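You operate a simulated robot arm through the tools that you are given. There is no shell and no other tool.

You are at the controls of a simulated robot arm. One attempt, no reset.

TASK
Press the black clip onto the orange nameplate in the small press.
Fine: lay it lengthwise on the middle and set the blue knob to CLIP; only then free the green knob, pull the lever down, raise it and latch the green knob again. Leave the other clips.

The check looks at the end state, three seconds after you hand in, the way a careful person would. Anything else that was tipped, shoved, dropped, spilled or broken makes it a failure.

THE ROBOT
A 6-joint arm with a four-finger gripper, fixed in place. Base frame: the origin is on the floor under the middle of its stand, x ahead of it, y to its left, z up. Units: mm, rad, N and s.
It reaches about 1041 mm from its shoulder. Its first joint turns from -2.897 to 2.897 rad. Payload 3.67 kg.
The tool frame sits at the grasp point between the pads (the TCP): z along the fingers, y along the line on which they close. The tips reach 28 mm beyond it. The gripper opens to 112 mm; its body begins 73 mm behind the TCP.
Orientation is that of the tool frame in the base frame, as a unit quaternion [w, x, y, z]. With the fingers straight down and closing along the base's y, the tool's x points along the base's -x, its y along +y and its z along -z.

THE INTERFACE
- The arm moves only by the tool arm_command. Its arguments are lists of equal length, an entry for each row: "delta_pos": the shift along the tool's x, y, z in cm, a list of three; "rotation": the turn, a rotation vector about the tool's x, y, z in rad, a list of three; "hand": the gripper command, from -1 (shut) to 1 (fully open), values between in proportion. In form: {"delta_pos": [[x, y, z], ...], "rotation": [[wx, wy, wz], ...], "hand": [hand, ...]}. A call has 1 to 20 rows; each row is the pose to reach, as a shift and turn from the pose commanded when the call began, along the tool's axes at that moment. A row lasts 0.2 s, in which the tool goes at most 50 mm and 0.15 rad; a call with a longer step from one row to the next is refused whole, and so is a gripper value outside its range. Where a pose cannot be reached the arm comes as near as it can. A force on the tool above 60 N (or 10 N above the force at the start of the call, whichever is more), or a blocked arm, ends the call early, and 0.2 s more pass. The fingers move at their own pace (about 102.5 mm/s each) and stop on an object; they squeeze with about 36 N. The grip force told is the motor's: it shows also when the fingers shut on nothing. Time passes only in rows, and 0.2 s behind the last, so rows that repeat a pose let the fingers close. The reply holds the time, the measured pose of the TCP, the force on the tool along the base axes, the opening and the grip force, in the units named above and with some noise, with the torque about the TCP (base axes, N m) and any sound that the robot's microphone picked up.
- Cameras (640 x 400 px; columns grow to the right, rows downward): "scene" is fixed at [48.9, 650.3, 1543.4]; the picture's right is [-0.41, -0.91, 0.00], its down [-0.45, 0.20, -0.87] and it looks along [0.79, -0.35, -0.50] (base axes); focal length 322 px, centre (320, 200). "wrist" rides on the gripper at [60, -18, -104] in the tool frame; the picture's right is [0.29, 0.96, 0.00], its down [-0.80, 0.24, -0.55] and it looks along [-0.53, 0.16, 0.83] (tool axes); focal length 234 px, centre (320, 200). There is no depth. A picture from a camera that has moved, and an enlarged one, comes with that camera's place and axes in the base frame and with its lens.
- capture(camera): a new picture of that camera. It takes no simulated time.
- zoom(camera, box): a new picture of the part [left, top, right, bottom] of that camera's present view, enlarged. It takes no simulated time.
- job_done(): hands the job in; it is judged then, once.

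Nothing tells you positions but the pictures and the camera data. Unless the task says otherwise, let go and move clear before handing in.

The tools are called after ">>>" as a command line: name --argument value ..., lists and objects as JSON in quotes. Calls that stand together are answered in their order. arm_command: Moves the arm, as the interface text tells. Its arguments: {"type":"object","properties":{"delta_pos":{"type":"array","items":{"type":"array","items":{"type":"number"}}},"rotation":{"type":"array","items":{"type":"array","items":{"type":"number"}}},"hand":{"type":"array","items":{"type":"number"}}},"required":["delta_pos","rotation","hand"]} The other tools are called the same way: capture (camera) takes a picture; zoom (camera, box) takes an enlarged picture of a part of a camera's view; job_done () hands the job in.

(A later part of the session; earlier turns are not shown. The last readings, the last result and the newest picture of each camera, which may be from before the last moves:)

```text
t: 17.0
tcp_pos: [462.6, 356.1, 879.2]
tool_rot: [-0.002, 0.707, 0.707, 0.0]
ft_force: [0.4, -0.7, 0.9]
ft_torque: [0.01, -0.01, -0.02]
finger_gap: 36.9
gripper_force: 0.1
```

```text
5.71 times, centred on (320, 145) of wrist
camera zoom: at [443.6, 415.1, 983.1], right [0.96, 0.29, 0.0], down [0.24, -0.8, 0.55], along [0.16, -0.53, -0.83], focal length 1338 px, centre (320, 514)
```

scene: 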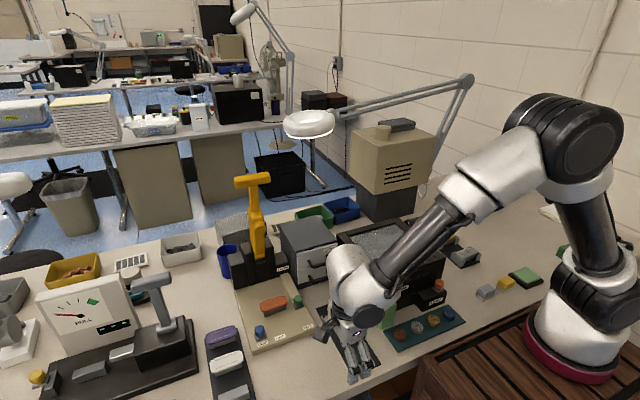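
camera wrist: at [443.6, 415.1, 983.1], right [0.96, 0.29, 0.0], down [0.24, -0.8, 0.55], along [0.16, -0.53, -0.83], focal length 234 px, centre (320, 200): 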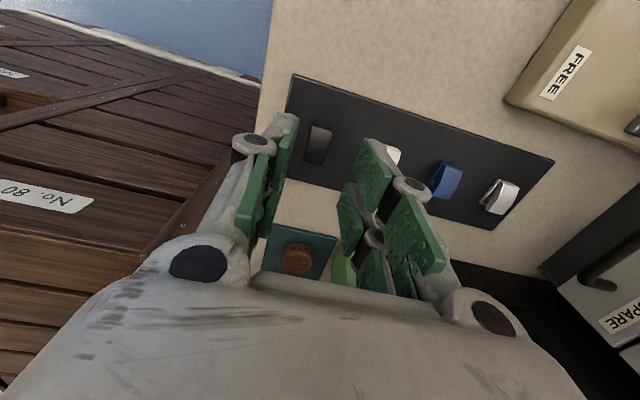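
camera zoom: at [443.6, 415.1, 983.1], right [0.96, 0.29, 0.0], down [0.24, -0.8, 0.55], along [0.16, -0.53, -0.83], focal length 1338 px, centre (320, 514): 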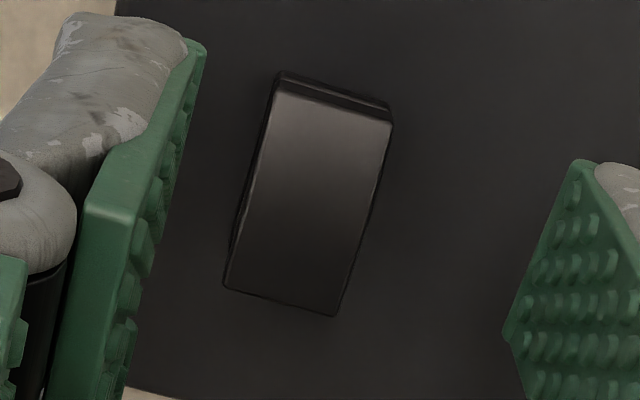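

The clip refines to x≈460.4, y≈354.5, with its top between 813 and 819 mm. I'll correct by ~2 mm and descend so the tips stop about 2–3 mm above the tray.

>>> arm_command --delta_pos '[[-0.16, -0.22, 0.5], [-0.16, -0.22, 1.8], [-0.16, -0.22, 3.0], [-0.16, -0.22, 3.8], [-0.16, -0.22, 4.3], [-0.16, -0.22, 4.3]]' --rotation '[[0, 0, 0], [0, 0, 0], [0, 0, 0], [0, 0, 0], [0, 0, 0], [0, 0, 0]]' --hand '[-0.34, -0.34, -0.34, -0.34, -0.34, -0.34]'

>>> capture --camera "wrist"

>>> zoom --camera "scene" --box '[320, 310, 400, 390]'

```text
t: 18.4
tcp_pos: [458.5, 352.7, 835.8]
tool_rot: [0.0, 0.707, 0.707, -0.001]
ft_force: [-0.7, -0.9, -0.4]
ft_torque: [0.0, 0.02, 0.01]
finger_gap: 36.9
gripper_force: 0.1
```

```text
taken
camera wrist: at [440.5, 413.0, 940.1], right [0.96, 0.29, 0.0], down [0.24, -0.8, 0.55], along [0.16, -0.53, -0.83], focal length 234 px, centre (320, 200)
```

wrist: 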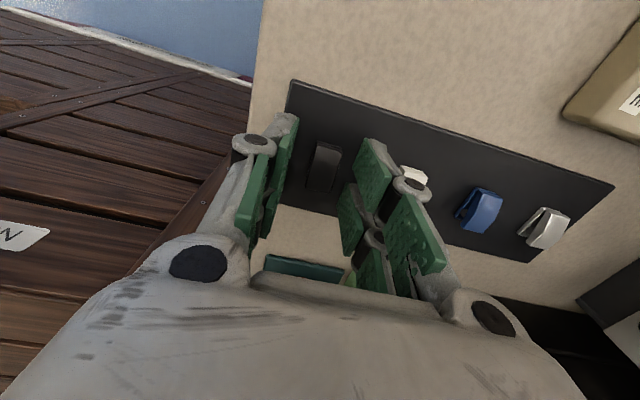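

```text
5.00 times, centred on (360, 350) of scene
camera zoom: at [48.9, 650.3, 1543.4], right [-0.41, -0.91, 0.0], down [-0.45, 0.2, -0.87], along [0.79, -0.35, -0.5], focal length 1611 px, centre (120, -550)
```

zoom: 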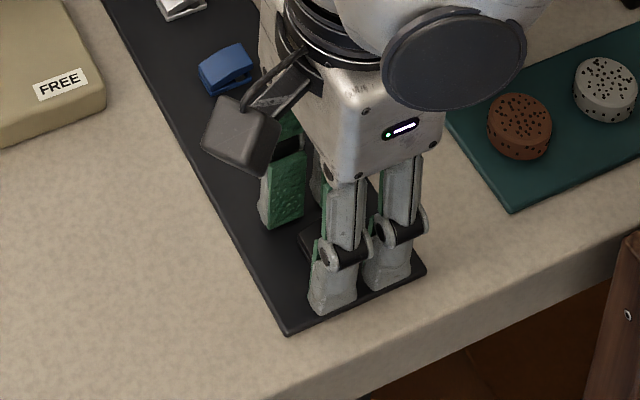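

Averaging the pose readings, I am within about 1 mm of the clip centre in x and y. I'll drop 1.5 mm more and close on the clip.

>>> arm_command --delta_pos '[[0, 0, 0.15], [0, 0, 0.15], [0, 0, 0.15], [0, 0, 0.15], [0, 0, 0.15]]' --rotation '[[0, 0, 0], [0, 0, 0], [0, 0, 0], [0, 0, 0], [0, 0, 0]]' --hand '[-0.34, -0.6, -1, -1, -1]'

>>> capture --camera "wrist"

>>> zoom --camera "wrist" --box '[260, 90, 420, 190]'

```text
t: 19.6
tcp_pos: [458.7, 353.8, 834.8]
tool_rot: [-0.001, 0.708, 0.707, -0.001]
ft_force: [-0.1, -0.6, -0.6]
ft_torque: [0.0, 0.01, 0.02]
finger_gap: 14.8
gripper_force: 35.9
```

```text
taken
camera wrist: at [440.9, 413.2, 938.4], right [0.96, 0.29, 0.0], down [0.24, -0.8, 0.55], along [0.16, -0.53, -0.83], focal length 234 px, centre (320, 200)
```

wrist: 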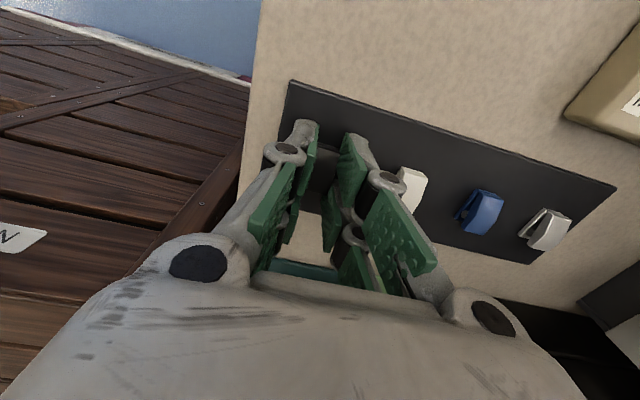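

```text
4.00 times, centred on (340, 140) of wrist
camera zoom: at [440.9, 413.2, 938.4], right [0.96, 0.29, 0.0], down [0.24, -0.8, 0.55], along [0.16, -0.53, -0.83], focal length 937 px, centre (240, 440)
```

zoom: 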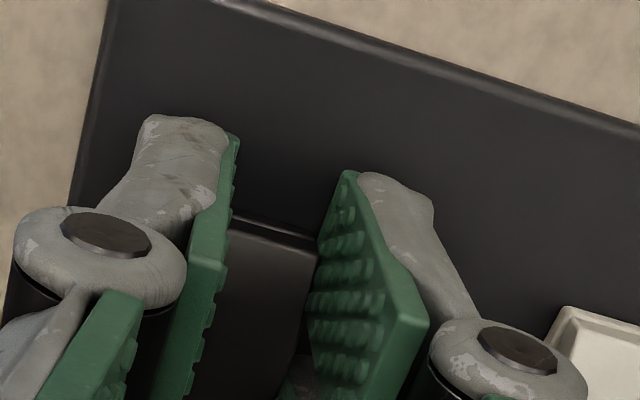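

The fingers stopped at 14.8 mm, matching the clip's width, so it is held. I'll lift straight up and verify the clip is in hand.

>>> arm_command --delta_pos '[[0, 0, -0.5], [0, 0, -1.5], [0, 0, -3.5], [0, 0, -6.0], [0, 0, -8.5], [0, 0, -8.5]]' --rotation '[[0, 0, 0], [0, 0, 0], [0, 0, 0], [0, 0, 0], [0, 0, 0], [0, 0, 0]]' --hand '[-1, -1, -1, -1, -1, -1]'

>>> zoom --camera "wrist" --box '[260, 90, 420, 190]'

>>> zoom --camera "scene" --box '[300, 270, 420, 380]'

```text
t: 21.0
tcp_pos: [459.0, 352.0, 919.5]
tool_rot: [0.0, 0.707, 0.708, -0.001]
ft_force: [-0.3, -0.3, -0.1]
ft_torque: [-0.01, 0.0, 0.0]
finger_gap: 14.7
gripper_force: 35.8
```

```text
4.00 times, centred on (340, 140) of wrist
camera zoom: at [441.1, 412.2, 1023.4], right [0.96, 0.29, 0.0], down [0.24, -0.8, 0.55], along [0.16, -0.53, -0.83], focal length 937 px, centre (240, 440)
```

zoom: 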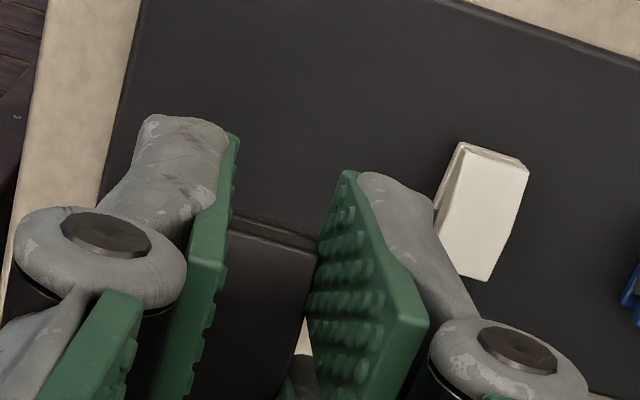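

```text
3.64 times, centred on (360, 325) of scene
camera zoom: at [48.9, 650.3, 1543.4], right [-0.41, -0.91, 0.0], down [-0.45, 0.2, -0.87], along [0.79, -0.35, -0.5], focal length 1172 px, centre (174, -254)
```

zoom: 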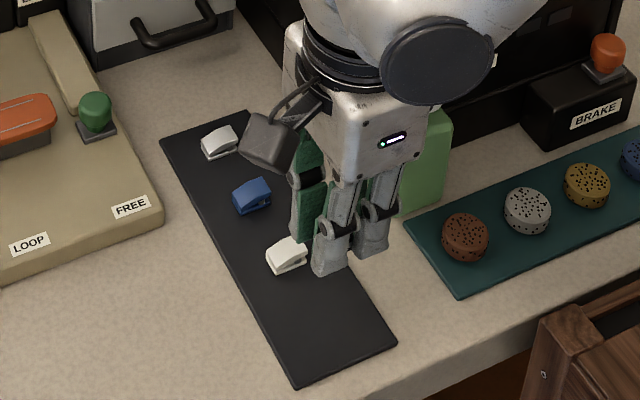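

The clip is in hand and the other clips are undisturbed. I'll carry it above the nameplate and use this second viewing direction to fix the nameplate's height and centre.

>>> arm_command --delta_pos '[[2.2, 3.18, -0.5], [4.41, 6.37, -1.0], [6.61, 9.55, -1.5], [8.82, 12.73, -2.0], [11.02, 15.91, -2.0], [13.23, 19.1, -2.0], [15.43, 22.28, -2.0], [15.43, 22.28, -2.0]]' --rotation '[[0, 0, 0], [0, 0, 0], [0, 0, 0], [0, 0, 0], [0, 0, 0], [0, 0, 0], [0, 0, 0], [0, 0, 0]]' --hand '[-1, -1, -1, -1, -1, -1, -1, -1]'

>>> capture --camera "wrist"

>>> zoom --camera "wrist" --box '[240, 80, 400, 200]'

>>> zoom --camera "scene" --box '[220, 240, 330, 340]'

```text
t: 22.8
tcp_pos: [683.1, 505.7, 937.4]
tool_rot: [0.0, 0.707, 0.707, 0.0]
ft_force: [0.1, -0.6, 0.2]
ft_torque: [-0.01, 0.03, 0.04]
finger_gap: 14.8
gripper_force: 35.2
```

```text
taken
camera wrist: at [664.2, 565.8, 1041.5], right [0.96, 0.29, 0.0], down [0.24, -0.8, 0.55], along [0.16, -0.53, -0.83], focal length 234 px, centre (320, 200)
```

wrist: 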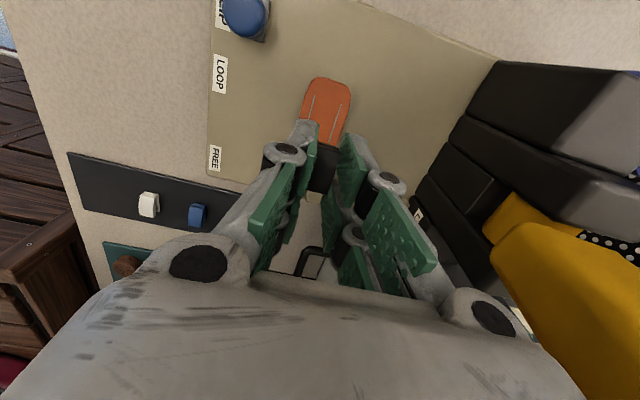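

```text
3.33 times, centred on (320, 140) of wrist
camera zoom: at [664.2, 565.8, 1041.5], right [0.96, 0.29, 0.0], down [0.24, -0.8, 0.55], along [0.16, -0.53, -0.83], focal length 781 px, centre (320, 400)
```

zoom: 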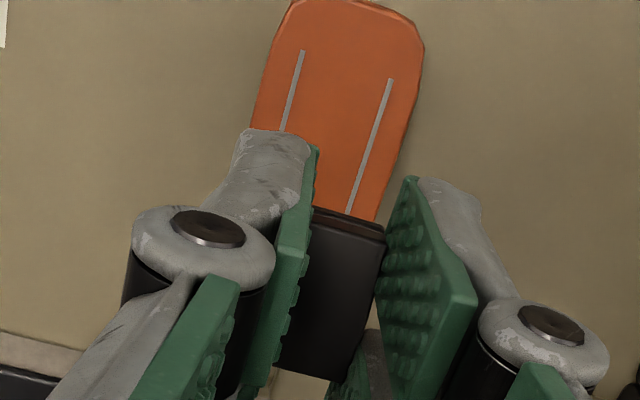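

```text
4.00 times, centred on (275, 290) of scene
camera zoom: at [48.9, 650.3, 1543.4], right [-0.41, -0.91, 0.0], down [-0.45, 0.2, -0.87], along [0.79, -0.35, -0.5], focal length 1289 px, centre (500, -160)
```

zoom: 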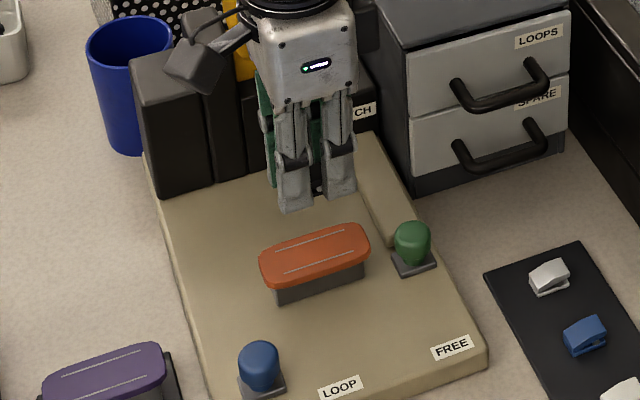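

The nameplate top triangulates to z≈853.2 with its centre at (680.2, 509.2), aligned with y. I'll correct the offset and come down to a few millimetres above it.

>>> arm_command --delta_pos '[[0.15, -0.12, 1.0], [0.285, -0.23, 2.2], [0.285, -0.23, 3.4], [0.285, -0.23, 4.3], [0.285, -0.23, 4.3], [0.285, -0.23, 4.3]]' --rotation '[[0, 0, 0], [0, 0, 0], [0, 0, 0], [0, 0, 0], [0, 0, 0], [0, 0, 0]]' --hand '[-1, -1, -1, -1, -1, -1]'

>>> capture --camera "wrist"

>>> zoom --camera "wrist" --box '[240, 60, 400, 180]'

>>> zoom --camera "scene" --box '[230, 260, 310, 330]'

```text
t: 24.2
tcp_pos: [679.9, 510.3, 894.8]
tool_rot: [-0.001, 0.707, 0.707, -0.001]
ft_force: [-0.2, 0.6, 0.0]
ft_torque: [0.0, -0.01, -0.01]
finger_gap: 14.8
gripper_force: 35.7
```

```text
taken
camera wrist: at [662.0, 569.9, 999.3], right [0.96, 0.29, 0.0], down [0.24, -0.8, 0.55], along [0.16, -0.53, -0.83], focal length 234 px, centre (320, 200)
```

wrist: 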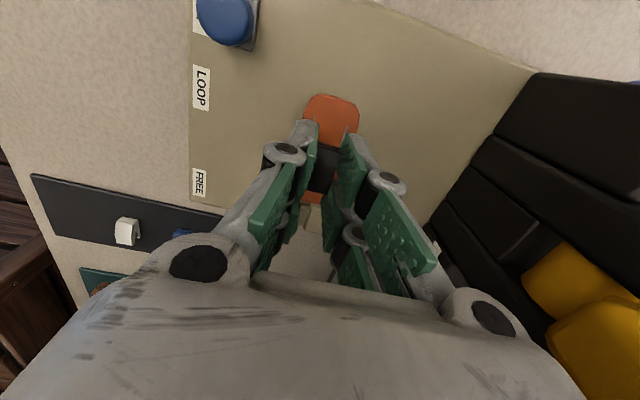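

```text
3.33 times, centred on (320, 120) of wrist
camera zoom: at [662.0, 569.9, 999.3], right [0.96, 0.29, 0.0], down [0.24, -0.8, 0.55], along [0.16, -0.53, -0.83], focal length 781 px, centre (320, 467)
```

zoom: 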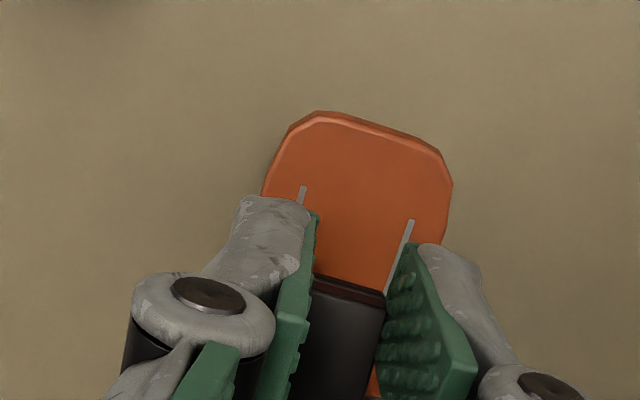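

```text
5.71 times, centred on (270, 295) of scene
camera zoom: at [48.9, 650.3, 1543.4], right [-0.41, -0.91, 0.0], down [-0.45, 0.2, -0.87], along [0.79, -0.35, -0.5], focal length 1841 px, centre (606, -343)
```

zoom: 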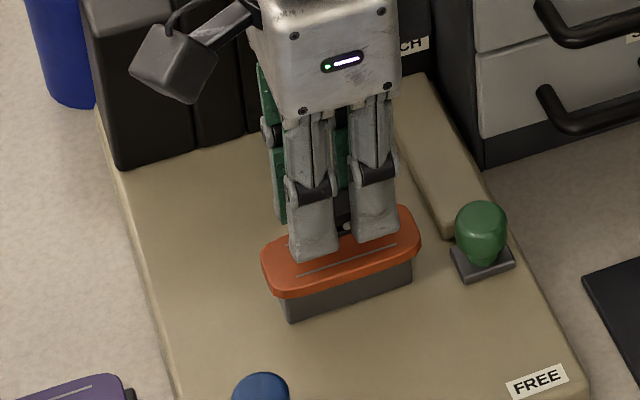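

I'm about 10 mm above placement; the clip is centred between the two lines in x. I'll shift 1.5 mm in −y and come down most of the way.

>>> arm_command --delta_pos '[[-0.15, 0.0, 0.3], [-0.15, 0.0, 0.6], [-0.15, 0.0, 0.85], [-0.15, 0.0, 0.85], [-0.15, 0.0, 0.85]]' --rotation '[[0, 0, 0], [0, 0, 0], [0, 0, 0], [0, 0, 0], [0, 0, 0]]' --hand '[-1, -1, -1, -1, -1]'

>>> zoom --camera "wrist" --box '[240, 60, 400, 180]'

>>> zoom --camera "scene" --box '[245, 275, 300, 325]'

```text
t: 25.4
tcp_pos: [681.6, 508.7, 886.9]
tool_rot: [-0.001, 0.707, 0.707, 0.0]
ft_force: [-1.1, 0.1, 0.2]
ft_torque: [0.02, 0.0, 0.0]
finger_gap: 15.2
gripper_force: 36.1
```

```text
3.33 times, centred on (320, 120) of wrist
camera zoom: at [662.2, 569.0, 991.5], right [0.96, 0.29, 0.0], down [0.24, -0.8, 0.55], along [0.16, -0.53, -0.83], focal length 781 px, centre (320, 467)
```

zoom: 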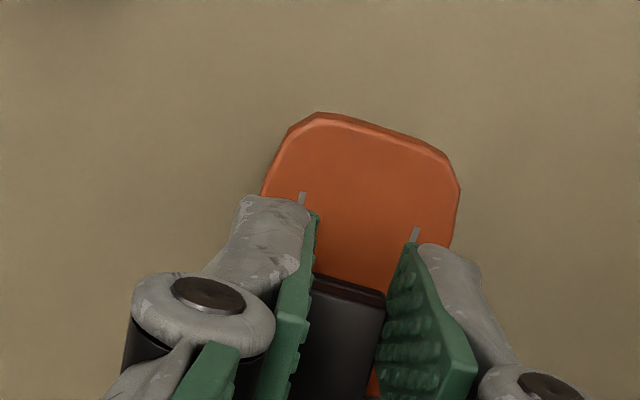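

```text
8.00 times, centred on (272, 300) of scene
camera zoom: at [48.9, 650.3, 1543.4], right [-0.41, -0.91, 0.0], down [-0.45, 0.2, -0.87], along [0.79, -0.35, -0.5], focal length 2577 px, centre (700, -600)
```

zoom: 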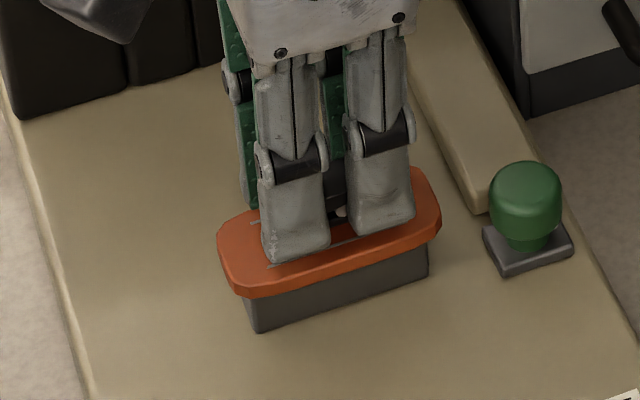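

The clip is centred within about 1 mm in both directions and roughly 3 mm above the plate. I'll lower in half-millimetre steps to contact.

>>> arm_command --delta_pos '[[0, 0, 0.05], [0, 0, 0.1], [0, 0, 0.15], [0, 0, 0.2], [0, 0, 0.2]]' --rotation '[[0, 0, 0], [0, 0, 0], [0, 0, 0], [0, 0, 0], [0, 0, 0]]' --hand '[-1, -1, -1, -1, -1]'

>>> zoom --camera "scene" --box '[255, 285, 295, 315]'

```text
t: 26.6
tcp_pos: [679.5, 507.5, 886.4]
tool_rot: [-0.001, 0.707, 0.708, 0.0]
ft_force: [-0.3, 0.4, 0.1]
ft_torque: [0.01, 0.0, -0.02]
finger_gap: 14.9
gripper_force: 35.9
```

```text
13.33 times, centred on (275, 300) of scene
camera zoom: at [48.9, 650.3, 1543.4], right [-0.41, -0.91, 0.0], down [-0.45, 0.2, -0.87], along [0.79, -0.35, -0.5], focal length 4296 px, centre (920, -1133)
```

zoom: 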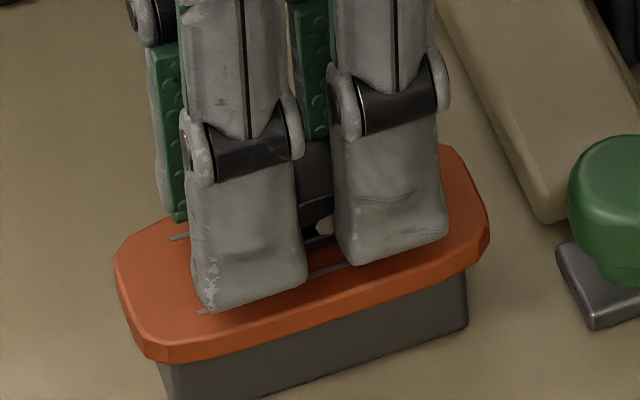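

No contact force yet. I'll keep lowering gently.

>>> arm_command --delta_pos '[[0, 0, 0.05], [0, 0, 0.1], [0, 0, 0.1]]' --rotation '[[0, 0, 0], [0, 0, 0], [0, 0, 0]]' --hand '[-1, -1, -1]'

>>> arm_command --delta_pos '[[0, 0, 0.05], [0, 0, 0.1], [0, 0, 0.1]]' --rotation '[[0, 0, 0], [0, 0, 0], [0, 0, 0]]' --hand '[-1, -1, -1]'

```text
t: 27.4
tcp_pos: [679.6, 509.2, 884.8]
tool_rot: [-0.001, 0.707, 0.707, -0.001]
ft_force: [-0.1, -1.1, 0.3]
ft_torque: [0.0, 0.01, 0.01]
finger_gap: 14.7
gripper_force: 35.8
```

```text
t: 28.2
tcp_pos: [678.2, 508.1, 884.6]
tool_rot: [0.0, 0.707, 0.707, 0.0]
ft_force: [-0.6, 0.0, 0.3]
ft_torque: [0.01, 0.0, 0.02]
finger_gap: 14.8
gripper_force: 36.1
```

>>> arm_command --delta_pos '[[0, 0, 0.05], [0, 0, 0.05]]' --rotation '[[0, 0, 0], [0, 0, 0]]' --hand '[-1, -1]'

>>> zoom --camera "scene" --box '[255, 285, 295, 315]'

>>> zoom --camera "wrist" --box '[280, 80, 380, 160]'

```text
t: 28.8
tcp_pos: [679.2, 509.3, 883.5]
tool_rot: [-0.001, 0.707, 0.707, -0.001]
ft_force: [-0.3, 0.5, -0.4]
ft_torque: [-0.03, -0.01, -0.01]
finger_gap: 14.7
gripper_force: 35.4
```

```text
13.33 times, centred on (275, 300) of scene
camera zoom: at [48.9, 650.3, 1543.4], right [-0.41, -0.91, 0.0], down [-0.45, 0.2, -0.87], along [0.79, -0.35, -0.5], focal length 4296 px, centre (920, -1133)
```

zoom: 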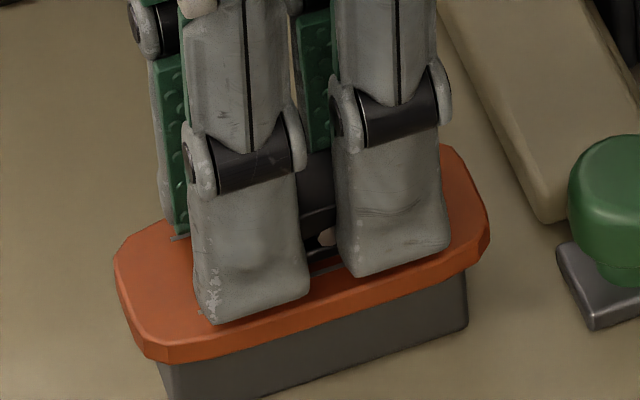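

```text
5.00 times, centred on (330, 120) of wrist
camera zoom: at [661.1, 568.6, 987.0], right [0.96, 0.29, 0.0], down [0.24, -0.8, 0.55], along [0.16, -0.53, -0.83], focal length 1171 px, centre (270, 600)
```

zoom: 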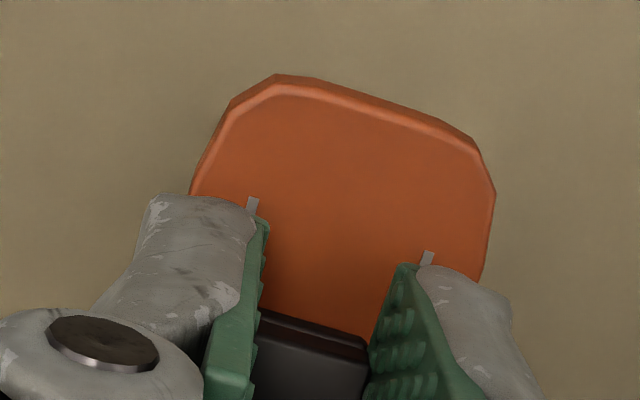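

>>> arm_command --delta_pos '[[0, 0, 0.05], [0, 0, 0.05]]' --rotation '[[0, 0, 0], [0, 0, 0]]' --hand '[-1, -1]'

>>> arm_command --delta_pos '[[0, 0, 0.04], [0, 0, 0.04]]' --rotation '[[0, 0, 0], [0, 0, 0]]' --hand '[-1, -1]'

```text
t: 29.4
tcp_pos: [680.5, 509.1, 884.0]
tool_rot: [0.0, 0.707, 0.707, -0.001]
ft_force: [-0.3, -0.1, -0.4]
ft_torque: [-0.03, -0.03, 0.0]
finger_gap: 14.6
gripper_force: 36.2
```

```text
t: 30.0
tcp_pos: [679.7, 508.7, 882.9]
tool_rot: [0.0, 0.707, 0.707, -0.001]
ft_force: [0.2, -0.2, 0.0]
ft_torque: [0.0, -0.01, 0.0]
finger_gap: 14.6
gripper_force: 35.7
```

>>> arm_command --delta_pos '[[0, 0, 0.05], [0, 0, 0.05]]' --rotation '[[0, 0, 0], [0, 0, 0]]' --hand '[-1, -1]'

>>> zoom --camera "scene" --box '[262, 290, 292, 312]'

```text
t: 30.6
tcp_pos: [679.3, 509.0, 881.4]
tool_rot: [-0.001, 0.707, 0.707, 0.0]
ft_force: [-0.1, 0.1, 2.9]
ft_torque: [0.02, 0.03, 0.01]
finger_gap: 14.9
gripper_force: 35.3
```

```text
16.00 times, centred on (277, 301) of scene
camera zoom: at [48.9, 650.3, 1543.4], right [-0.41, -0.91, 0.0], down [-0.45, 0.2, -0.87], along [0.79, -0.35, -0.5], focal length 5155 px, centre (1008, -1416)
```

zoom: 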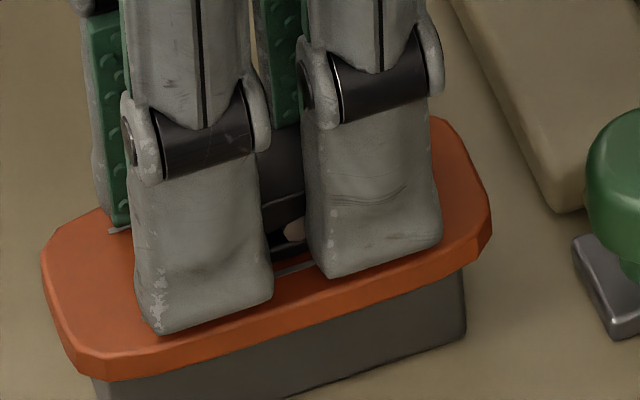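

A gentle 2.9 N contact shows the clip resting on the plate. I'll open the fingers slightly, let it settle, and rise straight up.

>>> arm_command --delta_pos '[[0, 0, 0], [0, 0, 0], [0, 0, 0], [0, 0, 0]]' --rotation '[[0, 0, 0], [0, 0, 0], [0, 0, 0], [0, 0, 0]]' --hand '[-0.7, -0.6, -0.5, -0.5]'

>>> zoom --camera "wrist" --box '[280, 80, 380, 160]'

>>> zoom --camera "scene" --box '[255, 285, 295, 315]'

```text
t: 31.6
tcp_pos: [680.6, 508.9, 881.9]
tool_rot: [0.0, 0.707, 0.707, 0.0]
ft_force: [-0.7, 0.3, -0.3]
ft_torque: [0.01, 0.05, 0.0]
finger_gap: 28.3
gripper_force: 0.0
```

```text
5.00 times, centred on (330, 120) of wrist
camera zoom: at [661.8, 568.7, 985.7], right [0.96, 0.29, 0.0], down [0.24, -0.8, 0.55], along [0.16, -0.53, -0.83], focal length 1171 px, centre (270, 600)
```

zoom: 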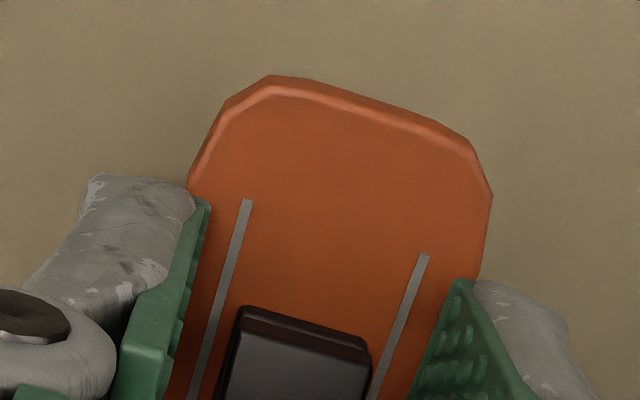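

```text
13.33 times, centred on (275, 300) of scene
camera zoom: at [48.9, 650.3, 1543.4], right [-0.41, -0.91, 0.0], down [-0.45, 0.2, -0.87], along [0.79, -0.35, -0.5], focal length 4296 px, centre (920, -1133)
```

zoom: 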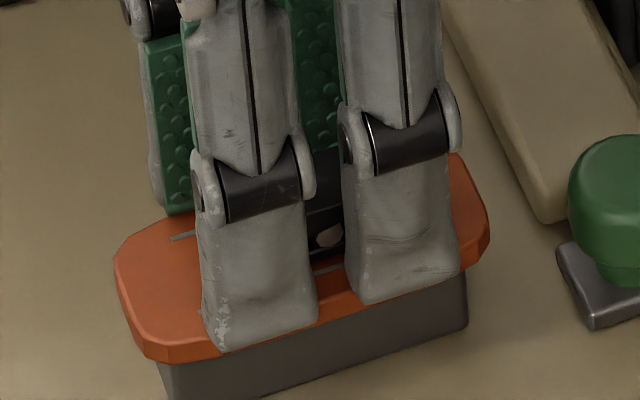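

The clip is released and sits between the two lines. I'll rise straight up to inspect it.

>>> arm_command --delta_pos '[[0, 0, -0.5], [0, 0, -1.5], [0, 0, -3.5], [0, 0, -6.5], [-2.5, -1.5, -9.5], [-5.0, -3.0, -9.5], [-5.0, -3.0, -9.5]]' --rotation '[[0, 0, 0], [0, 0, 0], [0, 0, 0], [0, 0, 0], [0, 0, 0], [0, 0, 0], [0, 0, 0]]' --hand '[-0.5, -0.5, -0.5, -0.5, -0.5, -0.5, -0.5]'

>>> capture --camera "wrist"

>>> zoom --camera "scene" --box '[240, 275, 310, 325]'

```text
t: 33.2
tcp_pos: [649.7, 456.7, 978.4]
tool_rot: [0.0, 0.706, 0.708, 0.0]
ft_force: [0.2, 0.4, -0.1]
ft_torque: [0.01, -0.03, 0.0]
finger_gap: 28.1
gripper_force: 0.1
```

```text
taken
camera wrist: at [632.5, 517.7, 1081.6], right [0.96, 0.29, 0.0], down [0.24, -0.8, 0.55], along [0.16, -0.53, -0.83], focal length 234 px, centre (320, 200)
```

wrist: 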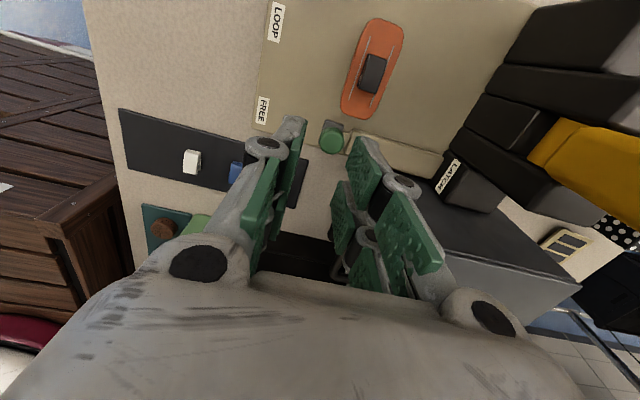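

```text
8.00 times, centred on (275, 300) of scene
camera zoom: at [48.9, 650.3, 1543.4], right [-0.41, -0.91, 0.0], down [-0.45, 0.2, -0.87], along [0.79, -0.35, -0.5], focal length 2577 px, centre (680, -600)
```

zoom: 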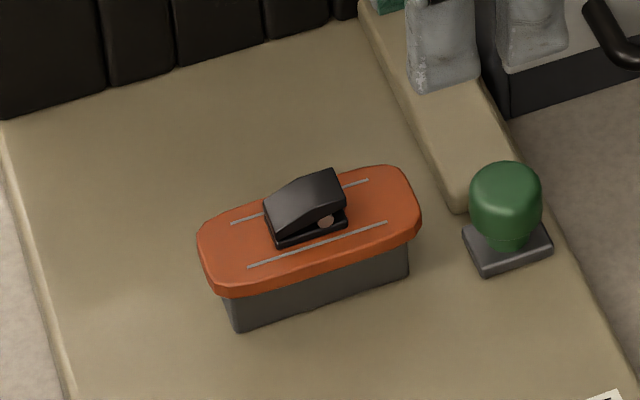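

>>> zoom --camera "wrist" --box '[320, 10, 430, 130]'

>>> zoom --camera "wrist" --box '[290, 80, 490, 240]'

>>> zoom --camera "wrist" --box '[440, 0, 640, 260]'

```text
3.33 times, centred on (375, 70) of wrist
camera zoom: at [632.5, 517.7, 1081.6], right [0.96, 0.29, 0.0], down [0.24, -0.8, 0.55], along [0.16, -0.53, -0.83], focal length 781 px, centre (137, 633)
```

zoom: 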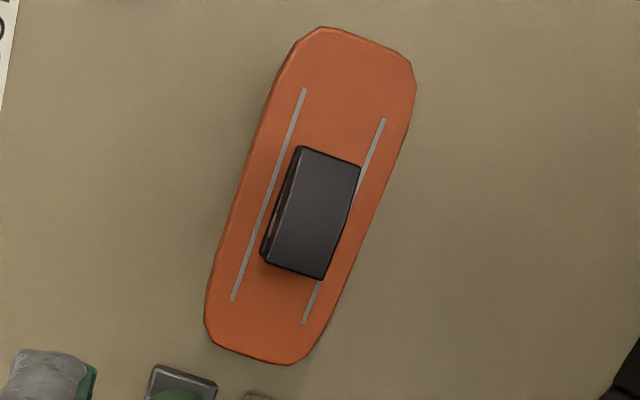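

```text
2.50 times, centred on (390, 160) of wrist
camera zoom: at [632.5, 517.7, 1081.6], right [0.96, 0.29, 0.0], down [0.24, -0.8, 0.55], along [0.16, -0.53, -0.83], focal length 585 px, centre (145, 300)
```

zoom: 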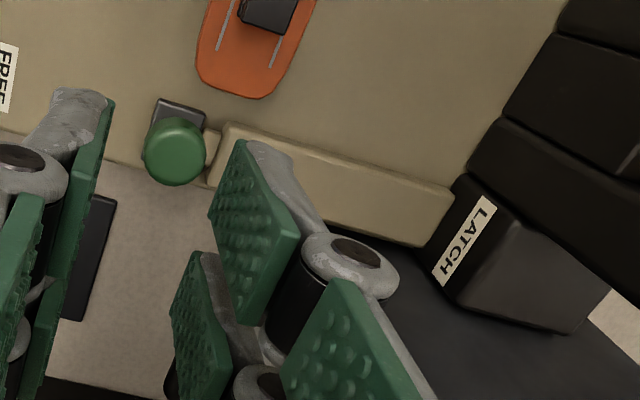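

```text
1.54 times, centred on (540, 130) of wrist
camera zoom: at [632.5, 517.7, 1081.6], right [0.96, 0.29, 0.0], down [0.24, -0.8, 0.55], along [0.16, -0.53, -0.83], focal length 360 px, centre (-18, 308)
```

zoom: 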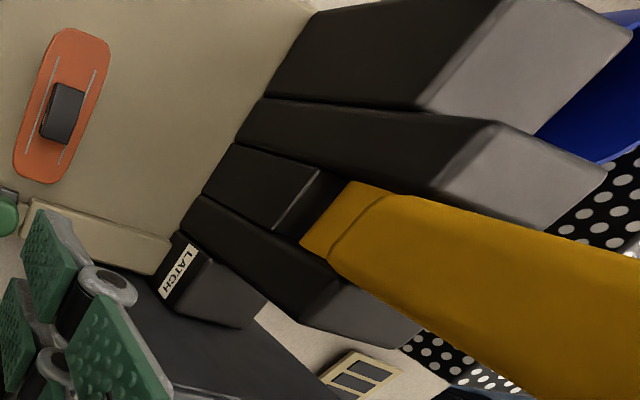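

The black clip lies lengthwise, centred on the nameplate, and the blue knob is at CLIP. Next is the green knob at about (668, 441): I'll grip its head with the fingers closing along x, passing clear of the nameplate.

>>> arm_command --delta_pos '[[-0.9, 0.9, 1.0], [-1.81, 1.79, 2.5], [-1.81, 1.79, 4.8], [-1.81, 1.79, 5.8], [-1.81, 1.79, 5.8]]' --rotation '[[0, 0, 0], [0, 0, 0], [0, 0, 0], [0, 0, 0], [0, 0, 0]]' --hand '[-0.2, -0.2, -0.2, -0.2, -0.2]'

>>> capture --camera "wrist"

>>> zoom --camera "wrist" --box '[240, 60, 420, 200]'

>>> zoom --camera "scene" --box '[250, 230, 340, 320]'

```text
t: 34.4
tcp_pos: [667.4, 441.7, 920.0]
tool_rot: [-0.002, 0.707, 0.707, -0.001]
ft_force: [0.7, 0.5, 0.3]
ft_torque: [0.0, 0.02, 0.0]
finger_gap: 44.8
gripper_force: 0.1
```

```text
taken
camera wrist: at [648.7, 501.5, 1023.5], right [0.96, 0.29, 0.0], down [0.24, -0.8, 0.55], along [0.16, -0.53, -0.83], focal length 234 px, centre (320, 200)
```

wrist: 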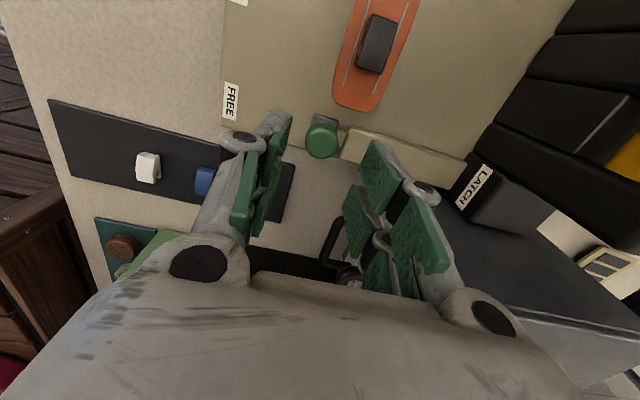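

```text
2.86 times, centred on (330, 130) of wrist
camera zoom: at [648.7, 501.5, 1023.5], right [0.96, 0.29, 0.0], down [0.24, -0.8, 0.55], along [0.16, -0.53, -0.83], focal length 669 px, centre (291, 400)
```

zoom: 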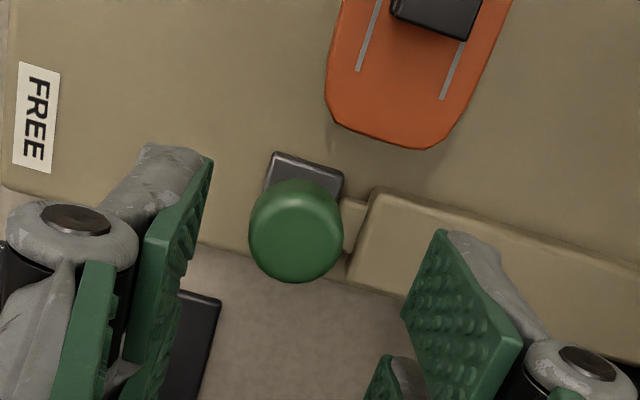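

```text
4.44 times, centred on (295, 275) of scene
camera zoom: at [48.9, 650.3, 1543.4], right [-0.41, -0.91, 0.0], down [-0.45, 0.2, -0.87], along [0.79, -0.35, -0.5], focal length 1432 px, centre (431, -133)
```

zoom: 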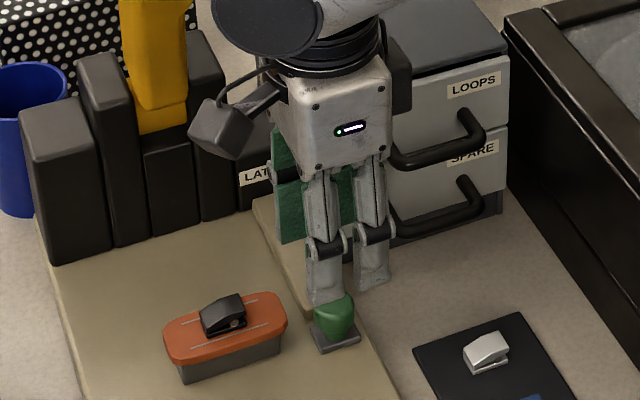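

Alignment is within 2 mm. I'll correct and lower so the pads straddle the green knob's head, keeping the tips above the rail housing.

>>> arm_command --delta_pos '[[-0.2, 0.12, 1.0], [-0.2, 0.12, 2.5], [-0.2, 0.12, 4.0], [-0.2, 0.12, 5.1], [-0.2, 0.12, 5.1], [-0.2, 0.12, 5.1]]' --rotation '[[0, 0, 0], [0, 0, 0], [0, 0, 0], [0, 0, 0], [0, 0, 0], [0, 0, 0]]' --hand '[-0.2, -0.2, -0.2, -0.2, -0.2, -0.2]'

>>> zoom --camera "wrist" --box '[240, 60, 420, 200]'

>>> zoom --camera "scene" --box '[250, 250, 330, 320]'

```text
t: 35.8
tcp_pos: [669.4, 440.2, 869.6]
tool_rot: [-0.002, 0.707, 0.707, 0.0]
ft_force: [0.6, -0.4, 0.8]
ft_torque: [0.01, 0.01, 0.0]
finger_gap: 44.9
gripper_force: 0.1
```

```text
2.86 times, centred on (330, 130) of wrist
camera zoom: at [651.9, 499.5, 972.6], right [0.96, 0.29, 0.0], down [0.24, -0.8, 0.55], along [0.16, -0.53, -0.83], focal length 669 px, centre (291, 400)
```

zoom: 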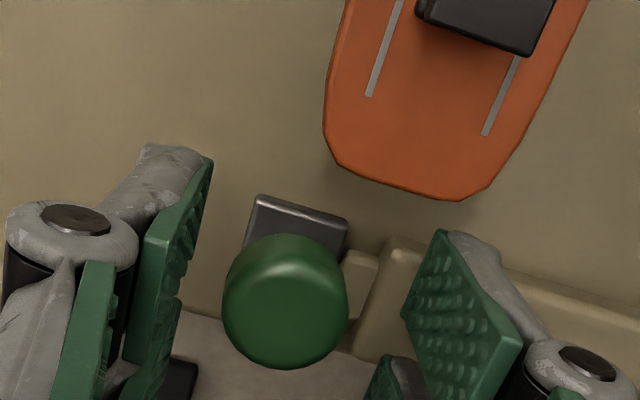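

```text
5.71 times, centred on (290, 285) of scene
camera zoom: at [48.9, 650.3, 1543.4], right [-0.41, -0.91, 0.0], down [-0.45, 0.2, -0.87], along [0.79, -0.35, -0.5], focal length 1841 px, centre (491, -286)
```

zoom: 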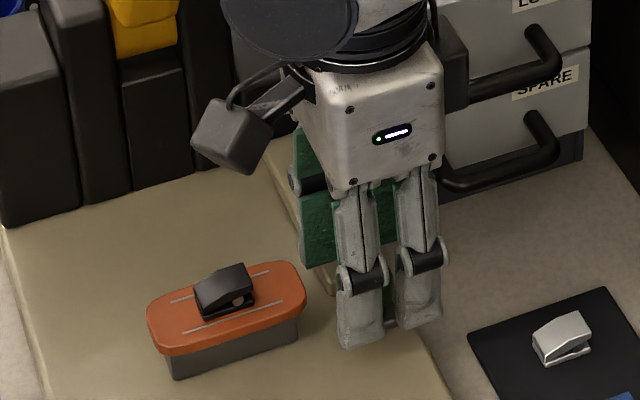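

>>> arm_command --delta_pos '[[0, 0, 0], [0, 0, 0], [0, 0, 0], [0, 0, 0]]' --rotation '[[0, 0, 0], [0, 0, 0], [0, 0, 0], [0, 0, 0]]' --hand '[-0.5, -1, -1, -1]'

>>> zoom --camera "wrist" --box '[240, 60, 420, 200]'

```text
t: 36.8
tcp_pos: [667.9, 440.5, 869.0]
tool_rot: [-0.002, 0.707, 0.707, -0.002]
ft_force: [-22.6, 0.5, -0.4]
ft_torque: [-0.21, 0.64, 0.21]
finger_gap: 24.1
gripper_force: 44.6
```

```text
2.86 times, centred on (330, 130) of wrist
camera zoom: at [650.3, 499.6, 972.5], right [0.96, 0.29, 0.0], down [0.24, -0.8, 0.55], along [0.16, -0.53, -0.83], focal length 669 px, centre (291, 400)
```

zoom: 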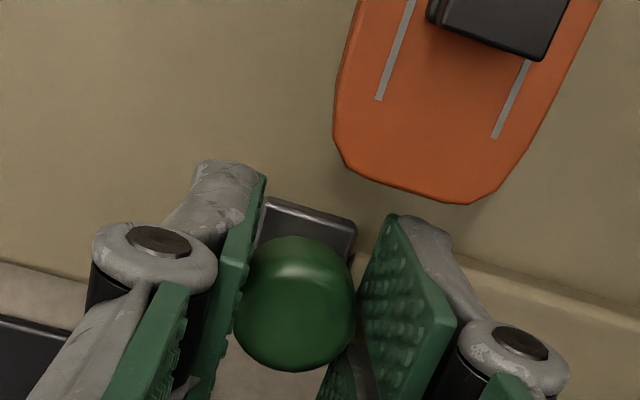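

The knob is gripped (24 mm), and it pushes me toward −x, confirming it sits against its LATCH stop. Clip and blue knob are set, so now I'll pull it toward FREE.

>>> arm_command --delta_pos '[[0, -0.4, 0], [0, -0.8, 0], [0, -1.2, 0], [0, -1.6, 0], [0, -2.0, 0], [0, -2.5, 0], [0, -3.0, 0], [0, -3.5, 0], [0, -4.0, 0], [0, -4.0, 0]]' --rotation '[[0, 0, 0], [0, 0, 0], [0, 0, 0], [0, 0, 0], [0, 0, 0], [0, 0, 0], [0, 0, 0], [0, 0, 0], [0, 0, 0], [0, 0, 0]]' --hand '[-1, -1, -1, -1, -1, -1, -1, -1, -1, -1]'

>>> capture --camera "wrist"

>>> zoom --camera "scene" --box '[230, 250, 330, 350]'

```text
t: 38.8
tcp_pos: [638.7, 439.9, 868.3]
tool_rot: [0.001, 0.707, 0.707, 0.007]
ft_force: [22.0, 2.7, -15.3]
ft_torque: [-0.26, -0.59, -0.03]
finger_gap: 24.2
gripper_force: 44.7
stopped in row 9: the force on the tool passed its limit at 68 N (the readings are from after the stop); the commanded pose is now the measured one
```

```text
taken
camera wrist: at [620.4, 498.8, 972.8], right [0.96, 0.29, 0.01], down [0.23, -0.8, 0.55], along [0.17, -0.52, -0.83], focal length 234 px, centre (320, 200)
```

wrist: 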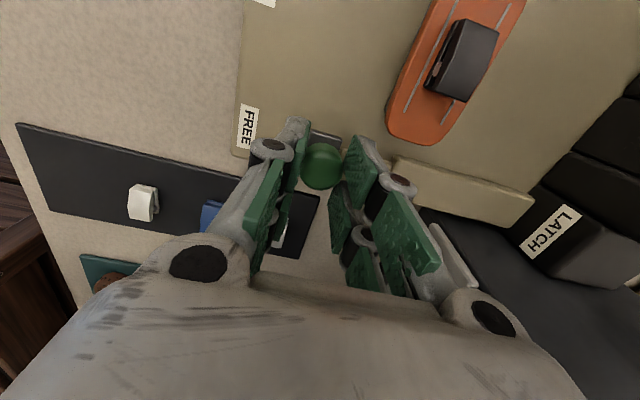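

```text
4.00 times, centred on (280, 300) of scene
camera zoom: at [48.9, 650.3, 1543.4], right [-0.41, -0.91, 0.0], down [-0.45, 0.2, -0.87], along [0.79, -0.35, -0.5], focal length 1289 px, centre (480, -200)
```

zoom: 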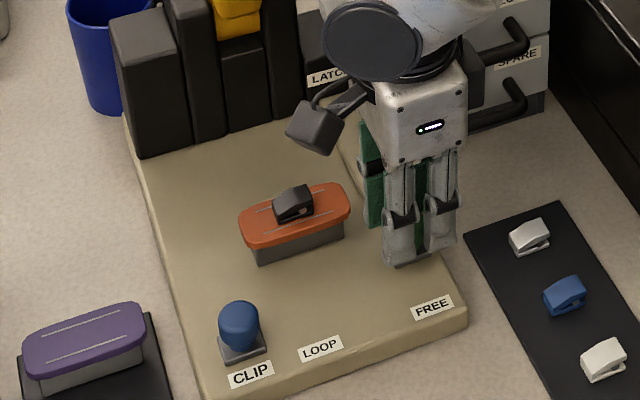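

It moved about 30 mm and hit a stop. I'll relieve the load, release the knob and check where it sits relative to FREE.

>>> arm_command --delta_pos '[[0, 0.1, 0], [0, 0.1, 0], [0, 0.1, 0], [0, 0.1, 0]]' --rotation '[[0, 0, 0], [0, 0, 0], [0, 0, 0], [0, 0, 0]]' --hand '[-1, -0.5, -0.2, -0.2]'

>>> zoom --camera "wrist" --box '[220, 80, 440, 220]'

```text
t: 39.8
tcp_pos: [637.9, 440.1, 870.0]
tool_rot: [0.001, 0.707, 0.707, 0.006]
ft_force: [0.6, -0.2, -0.6]
ft_torque: [-0.02, 0.03, -0.02]
finger_gap: 45.2
gripper_force: 0.0
```

```text
2.86 times, centred on (330, 150) of wrist
camera zoom: at [618.6, 498.8, 974.0], right [0.96, 0.29, 0.01], down [0.24, -0.8, 0.55], along [0.17, -0.52, -0.83], focal length 669 px, centre (291, 343)
```

zoom: 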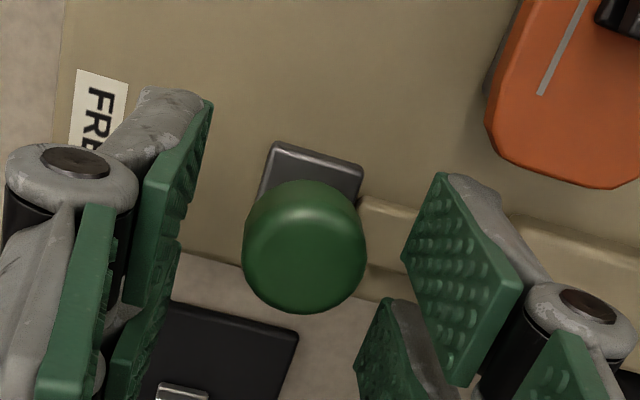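

The knob has slid ~30 mm to its front stop, so the bolt is drawn back. I'll lift clear, tilt the tool about 45° toward the lever and get a proper view of it.

>>> arm_command --delta_pos '[[0, 0, -3], [0, 0, -7], [0, 0, -11], [1.7, -0.6, -13.5], [3.4, -1.3, -15.8], [5.0, -1.9, -18.1], [6.7, -2.5, -20.4], [8.4, -3.2, -22.7], [10.0, -3.8, -25.0], [10.0, -3.8, -25.0]]' --rotation '[[0, 0, 0], [0, 0, 0], [0, 0, 0], [-0.131, 0, 0], [-0.262, 0, 0], [-0.393, 0, 0], [-0.524, 0, 0], [-0.655, 0, 0], [-0.785, 0, 0], [-0.785, 0, 0]]' --hand '[-0.2, -0.2, -0.2, -0.2, -0.2, -0.2, -0.2, -0.2, -0.2, -0.2]'

>>> capture --camera "wrist"

>>> capture --camera "scene"

```text
t: 42.0
tcp_pos: [665.9, 605.2, 1194.9]
tool_rot: [0.273, 0.652, 0.653, 0.272]
ft_force: [-0.8, -0.4, 0.7]
ft_torque: [0.03, 0.02, 0.0]
finger_gap: 45.0
gripper_force: 0.0
out of reach, approached as far as the arm can: row 6, 7, 8, 9, 10
```

```text
taken
camera wrist: at [580.3, 664.6, 1255.0], right [0.67, 0.29, 0.68], down [-0.22, -0.8, 0.56], along [0.7, -0.53, -0.47], focal length 234 px, centre (320, 200)
```

wrist: 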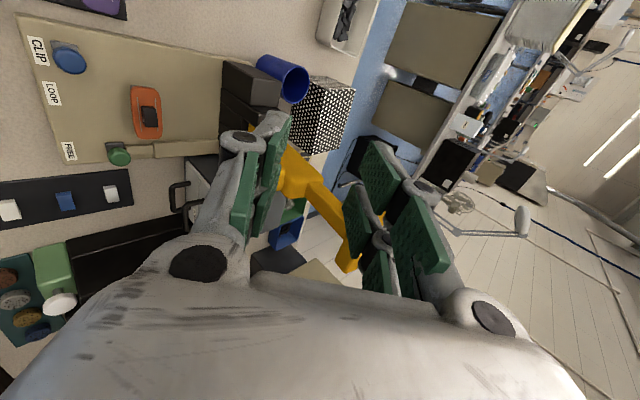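

```text
taken
```

scene: 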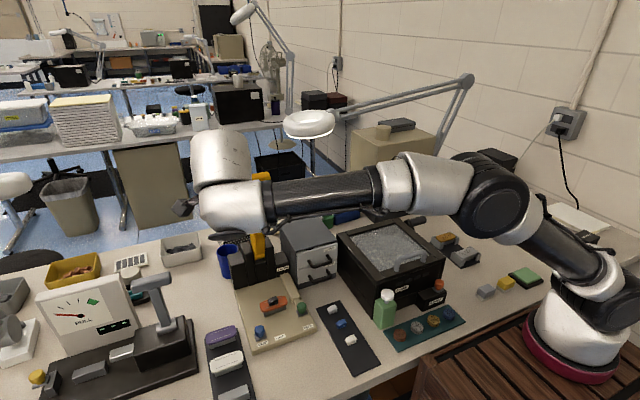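

The arm couldn't hold that position with the tilt and stopped at a different spot, but nothing was touched and the lever is visible between the fingers. I'll examine this view before choosing a better approach.

>>> zoom --camera "wrist" --box '[220, 60, 420, 290]'

>>> zoom --camera "scene" --box '[180, 140, 330, 320]'

>>> zoom --camera "wrist" --box '[80, 60, 260, 200]'

```text
1.74 times, centred on (320, 175) of wrist
camera zoom: at [580.3, 664.6, 1255.0], right [0.67, 0.29, 0.68], down [-0.22, -0.8, 0.56], along [0.7, -0.53, -0.47], focal length 407 px, centre (320, 244)
```

zoom: 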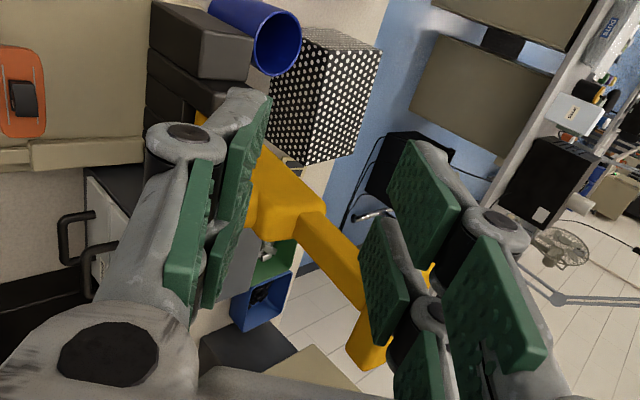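

```text
2.22 times, centred on (255, 230) of scene
camera zoom: at [48.9, 650.3, 1543.4], right [-0.41, -0.91, 0.0], down [-0.45, 0.2, -0.87], along [0.79, -0.35, -0.5], focal length 716 px, centre (464, 133)
```

zoom: 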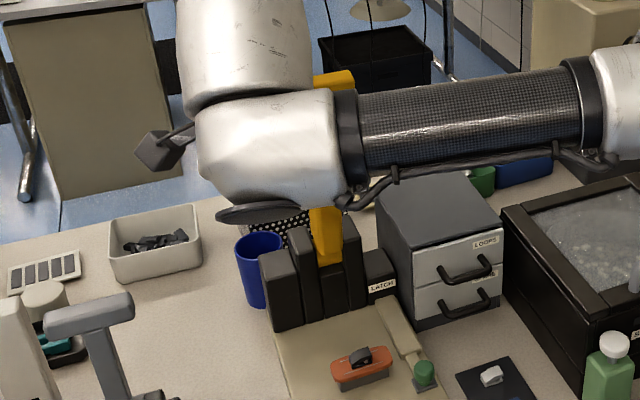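

```text
2.86 times, centred on (170, 130) of wrist
camera zoom: at [580.3, 664.6, 1255.0], right [0.67, 0.29, 0.68], down [-0.22, -0.8, 0.56], along [0.7, -0.53, -0.47], focal length 669 px, centre (749, 400)
```

zoom: 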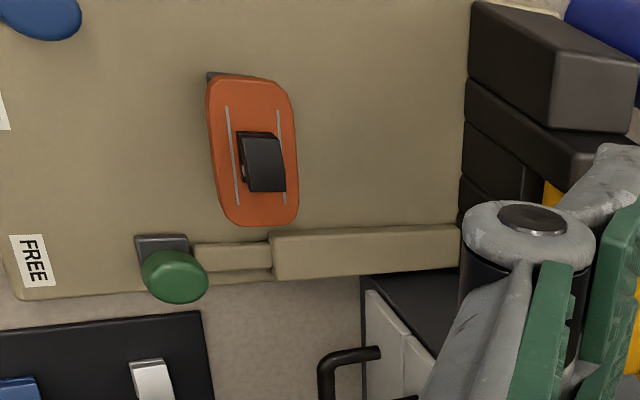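

I now estimate the T-bar centre near (767, 511, 1195), so the lever leans slightly toward me; gripping the bar by its two ends (fingers closing along y, tool straight down) would let it pivot freely. First I'll untilt and back away to a safe pose.

>>> arm_command --delta_pos '[[-1.2, -0.1, -1.5], [-2.3, -0.2, -3.1], [-3.5, -0.3, -4.6], [-4.7, -0.4, -6.1], [-5.8, -0.55, -7.7], [-7.0, -0.65, -9.2], [-7.0, -0.65, -9.2]]' --rotation '[[0.131, 0, 0], [0.262, 0, 0], [0.393, 0, 0], [0.524, 0, 0], [0.655, 0, 0], [0.785, 0, 0], [0.785, 0, 0]]' --hand '[-0.2, -0.2, -0.2, -0.2, -0.2, -0.2, -0.2]'

>>> capture --camera "scene"

```text
t: 43.6
tcp_pos: [590.7, 519.0, 1244.7]
tool_rot: [0.0, 0.707, 0.707, 0.005]
ft_force: [-0.5, 0.5, 0.0]
ft_torque: [0.03, 0.01, -0.01]
finger_gap: 44.7
gripper_force: 0.0
out of reach, approached as far as the arm can: row 4, 5, 6, 7
```

```text
taken
```

scene: 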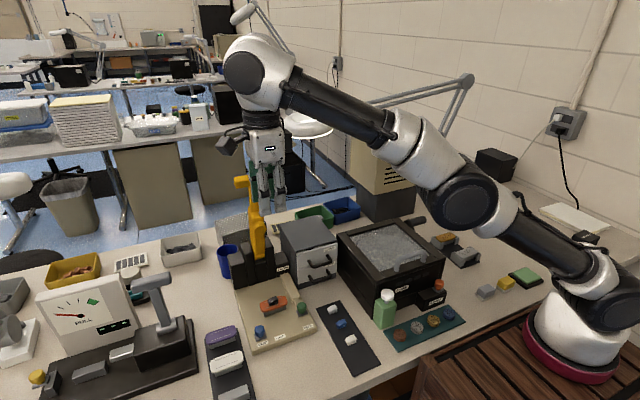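

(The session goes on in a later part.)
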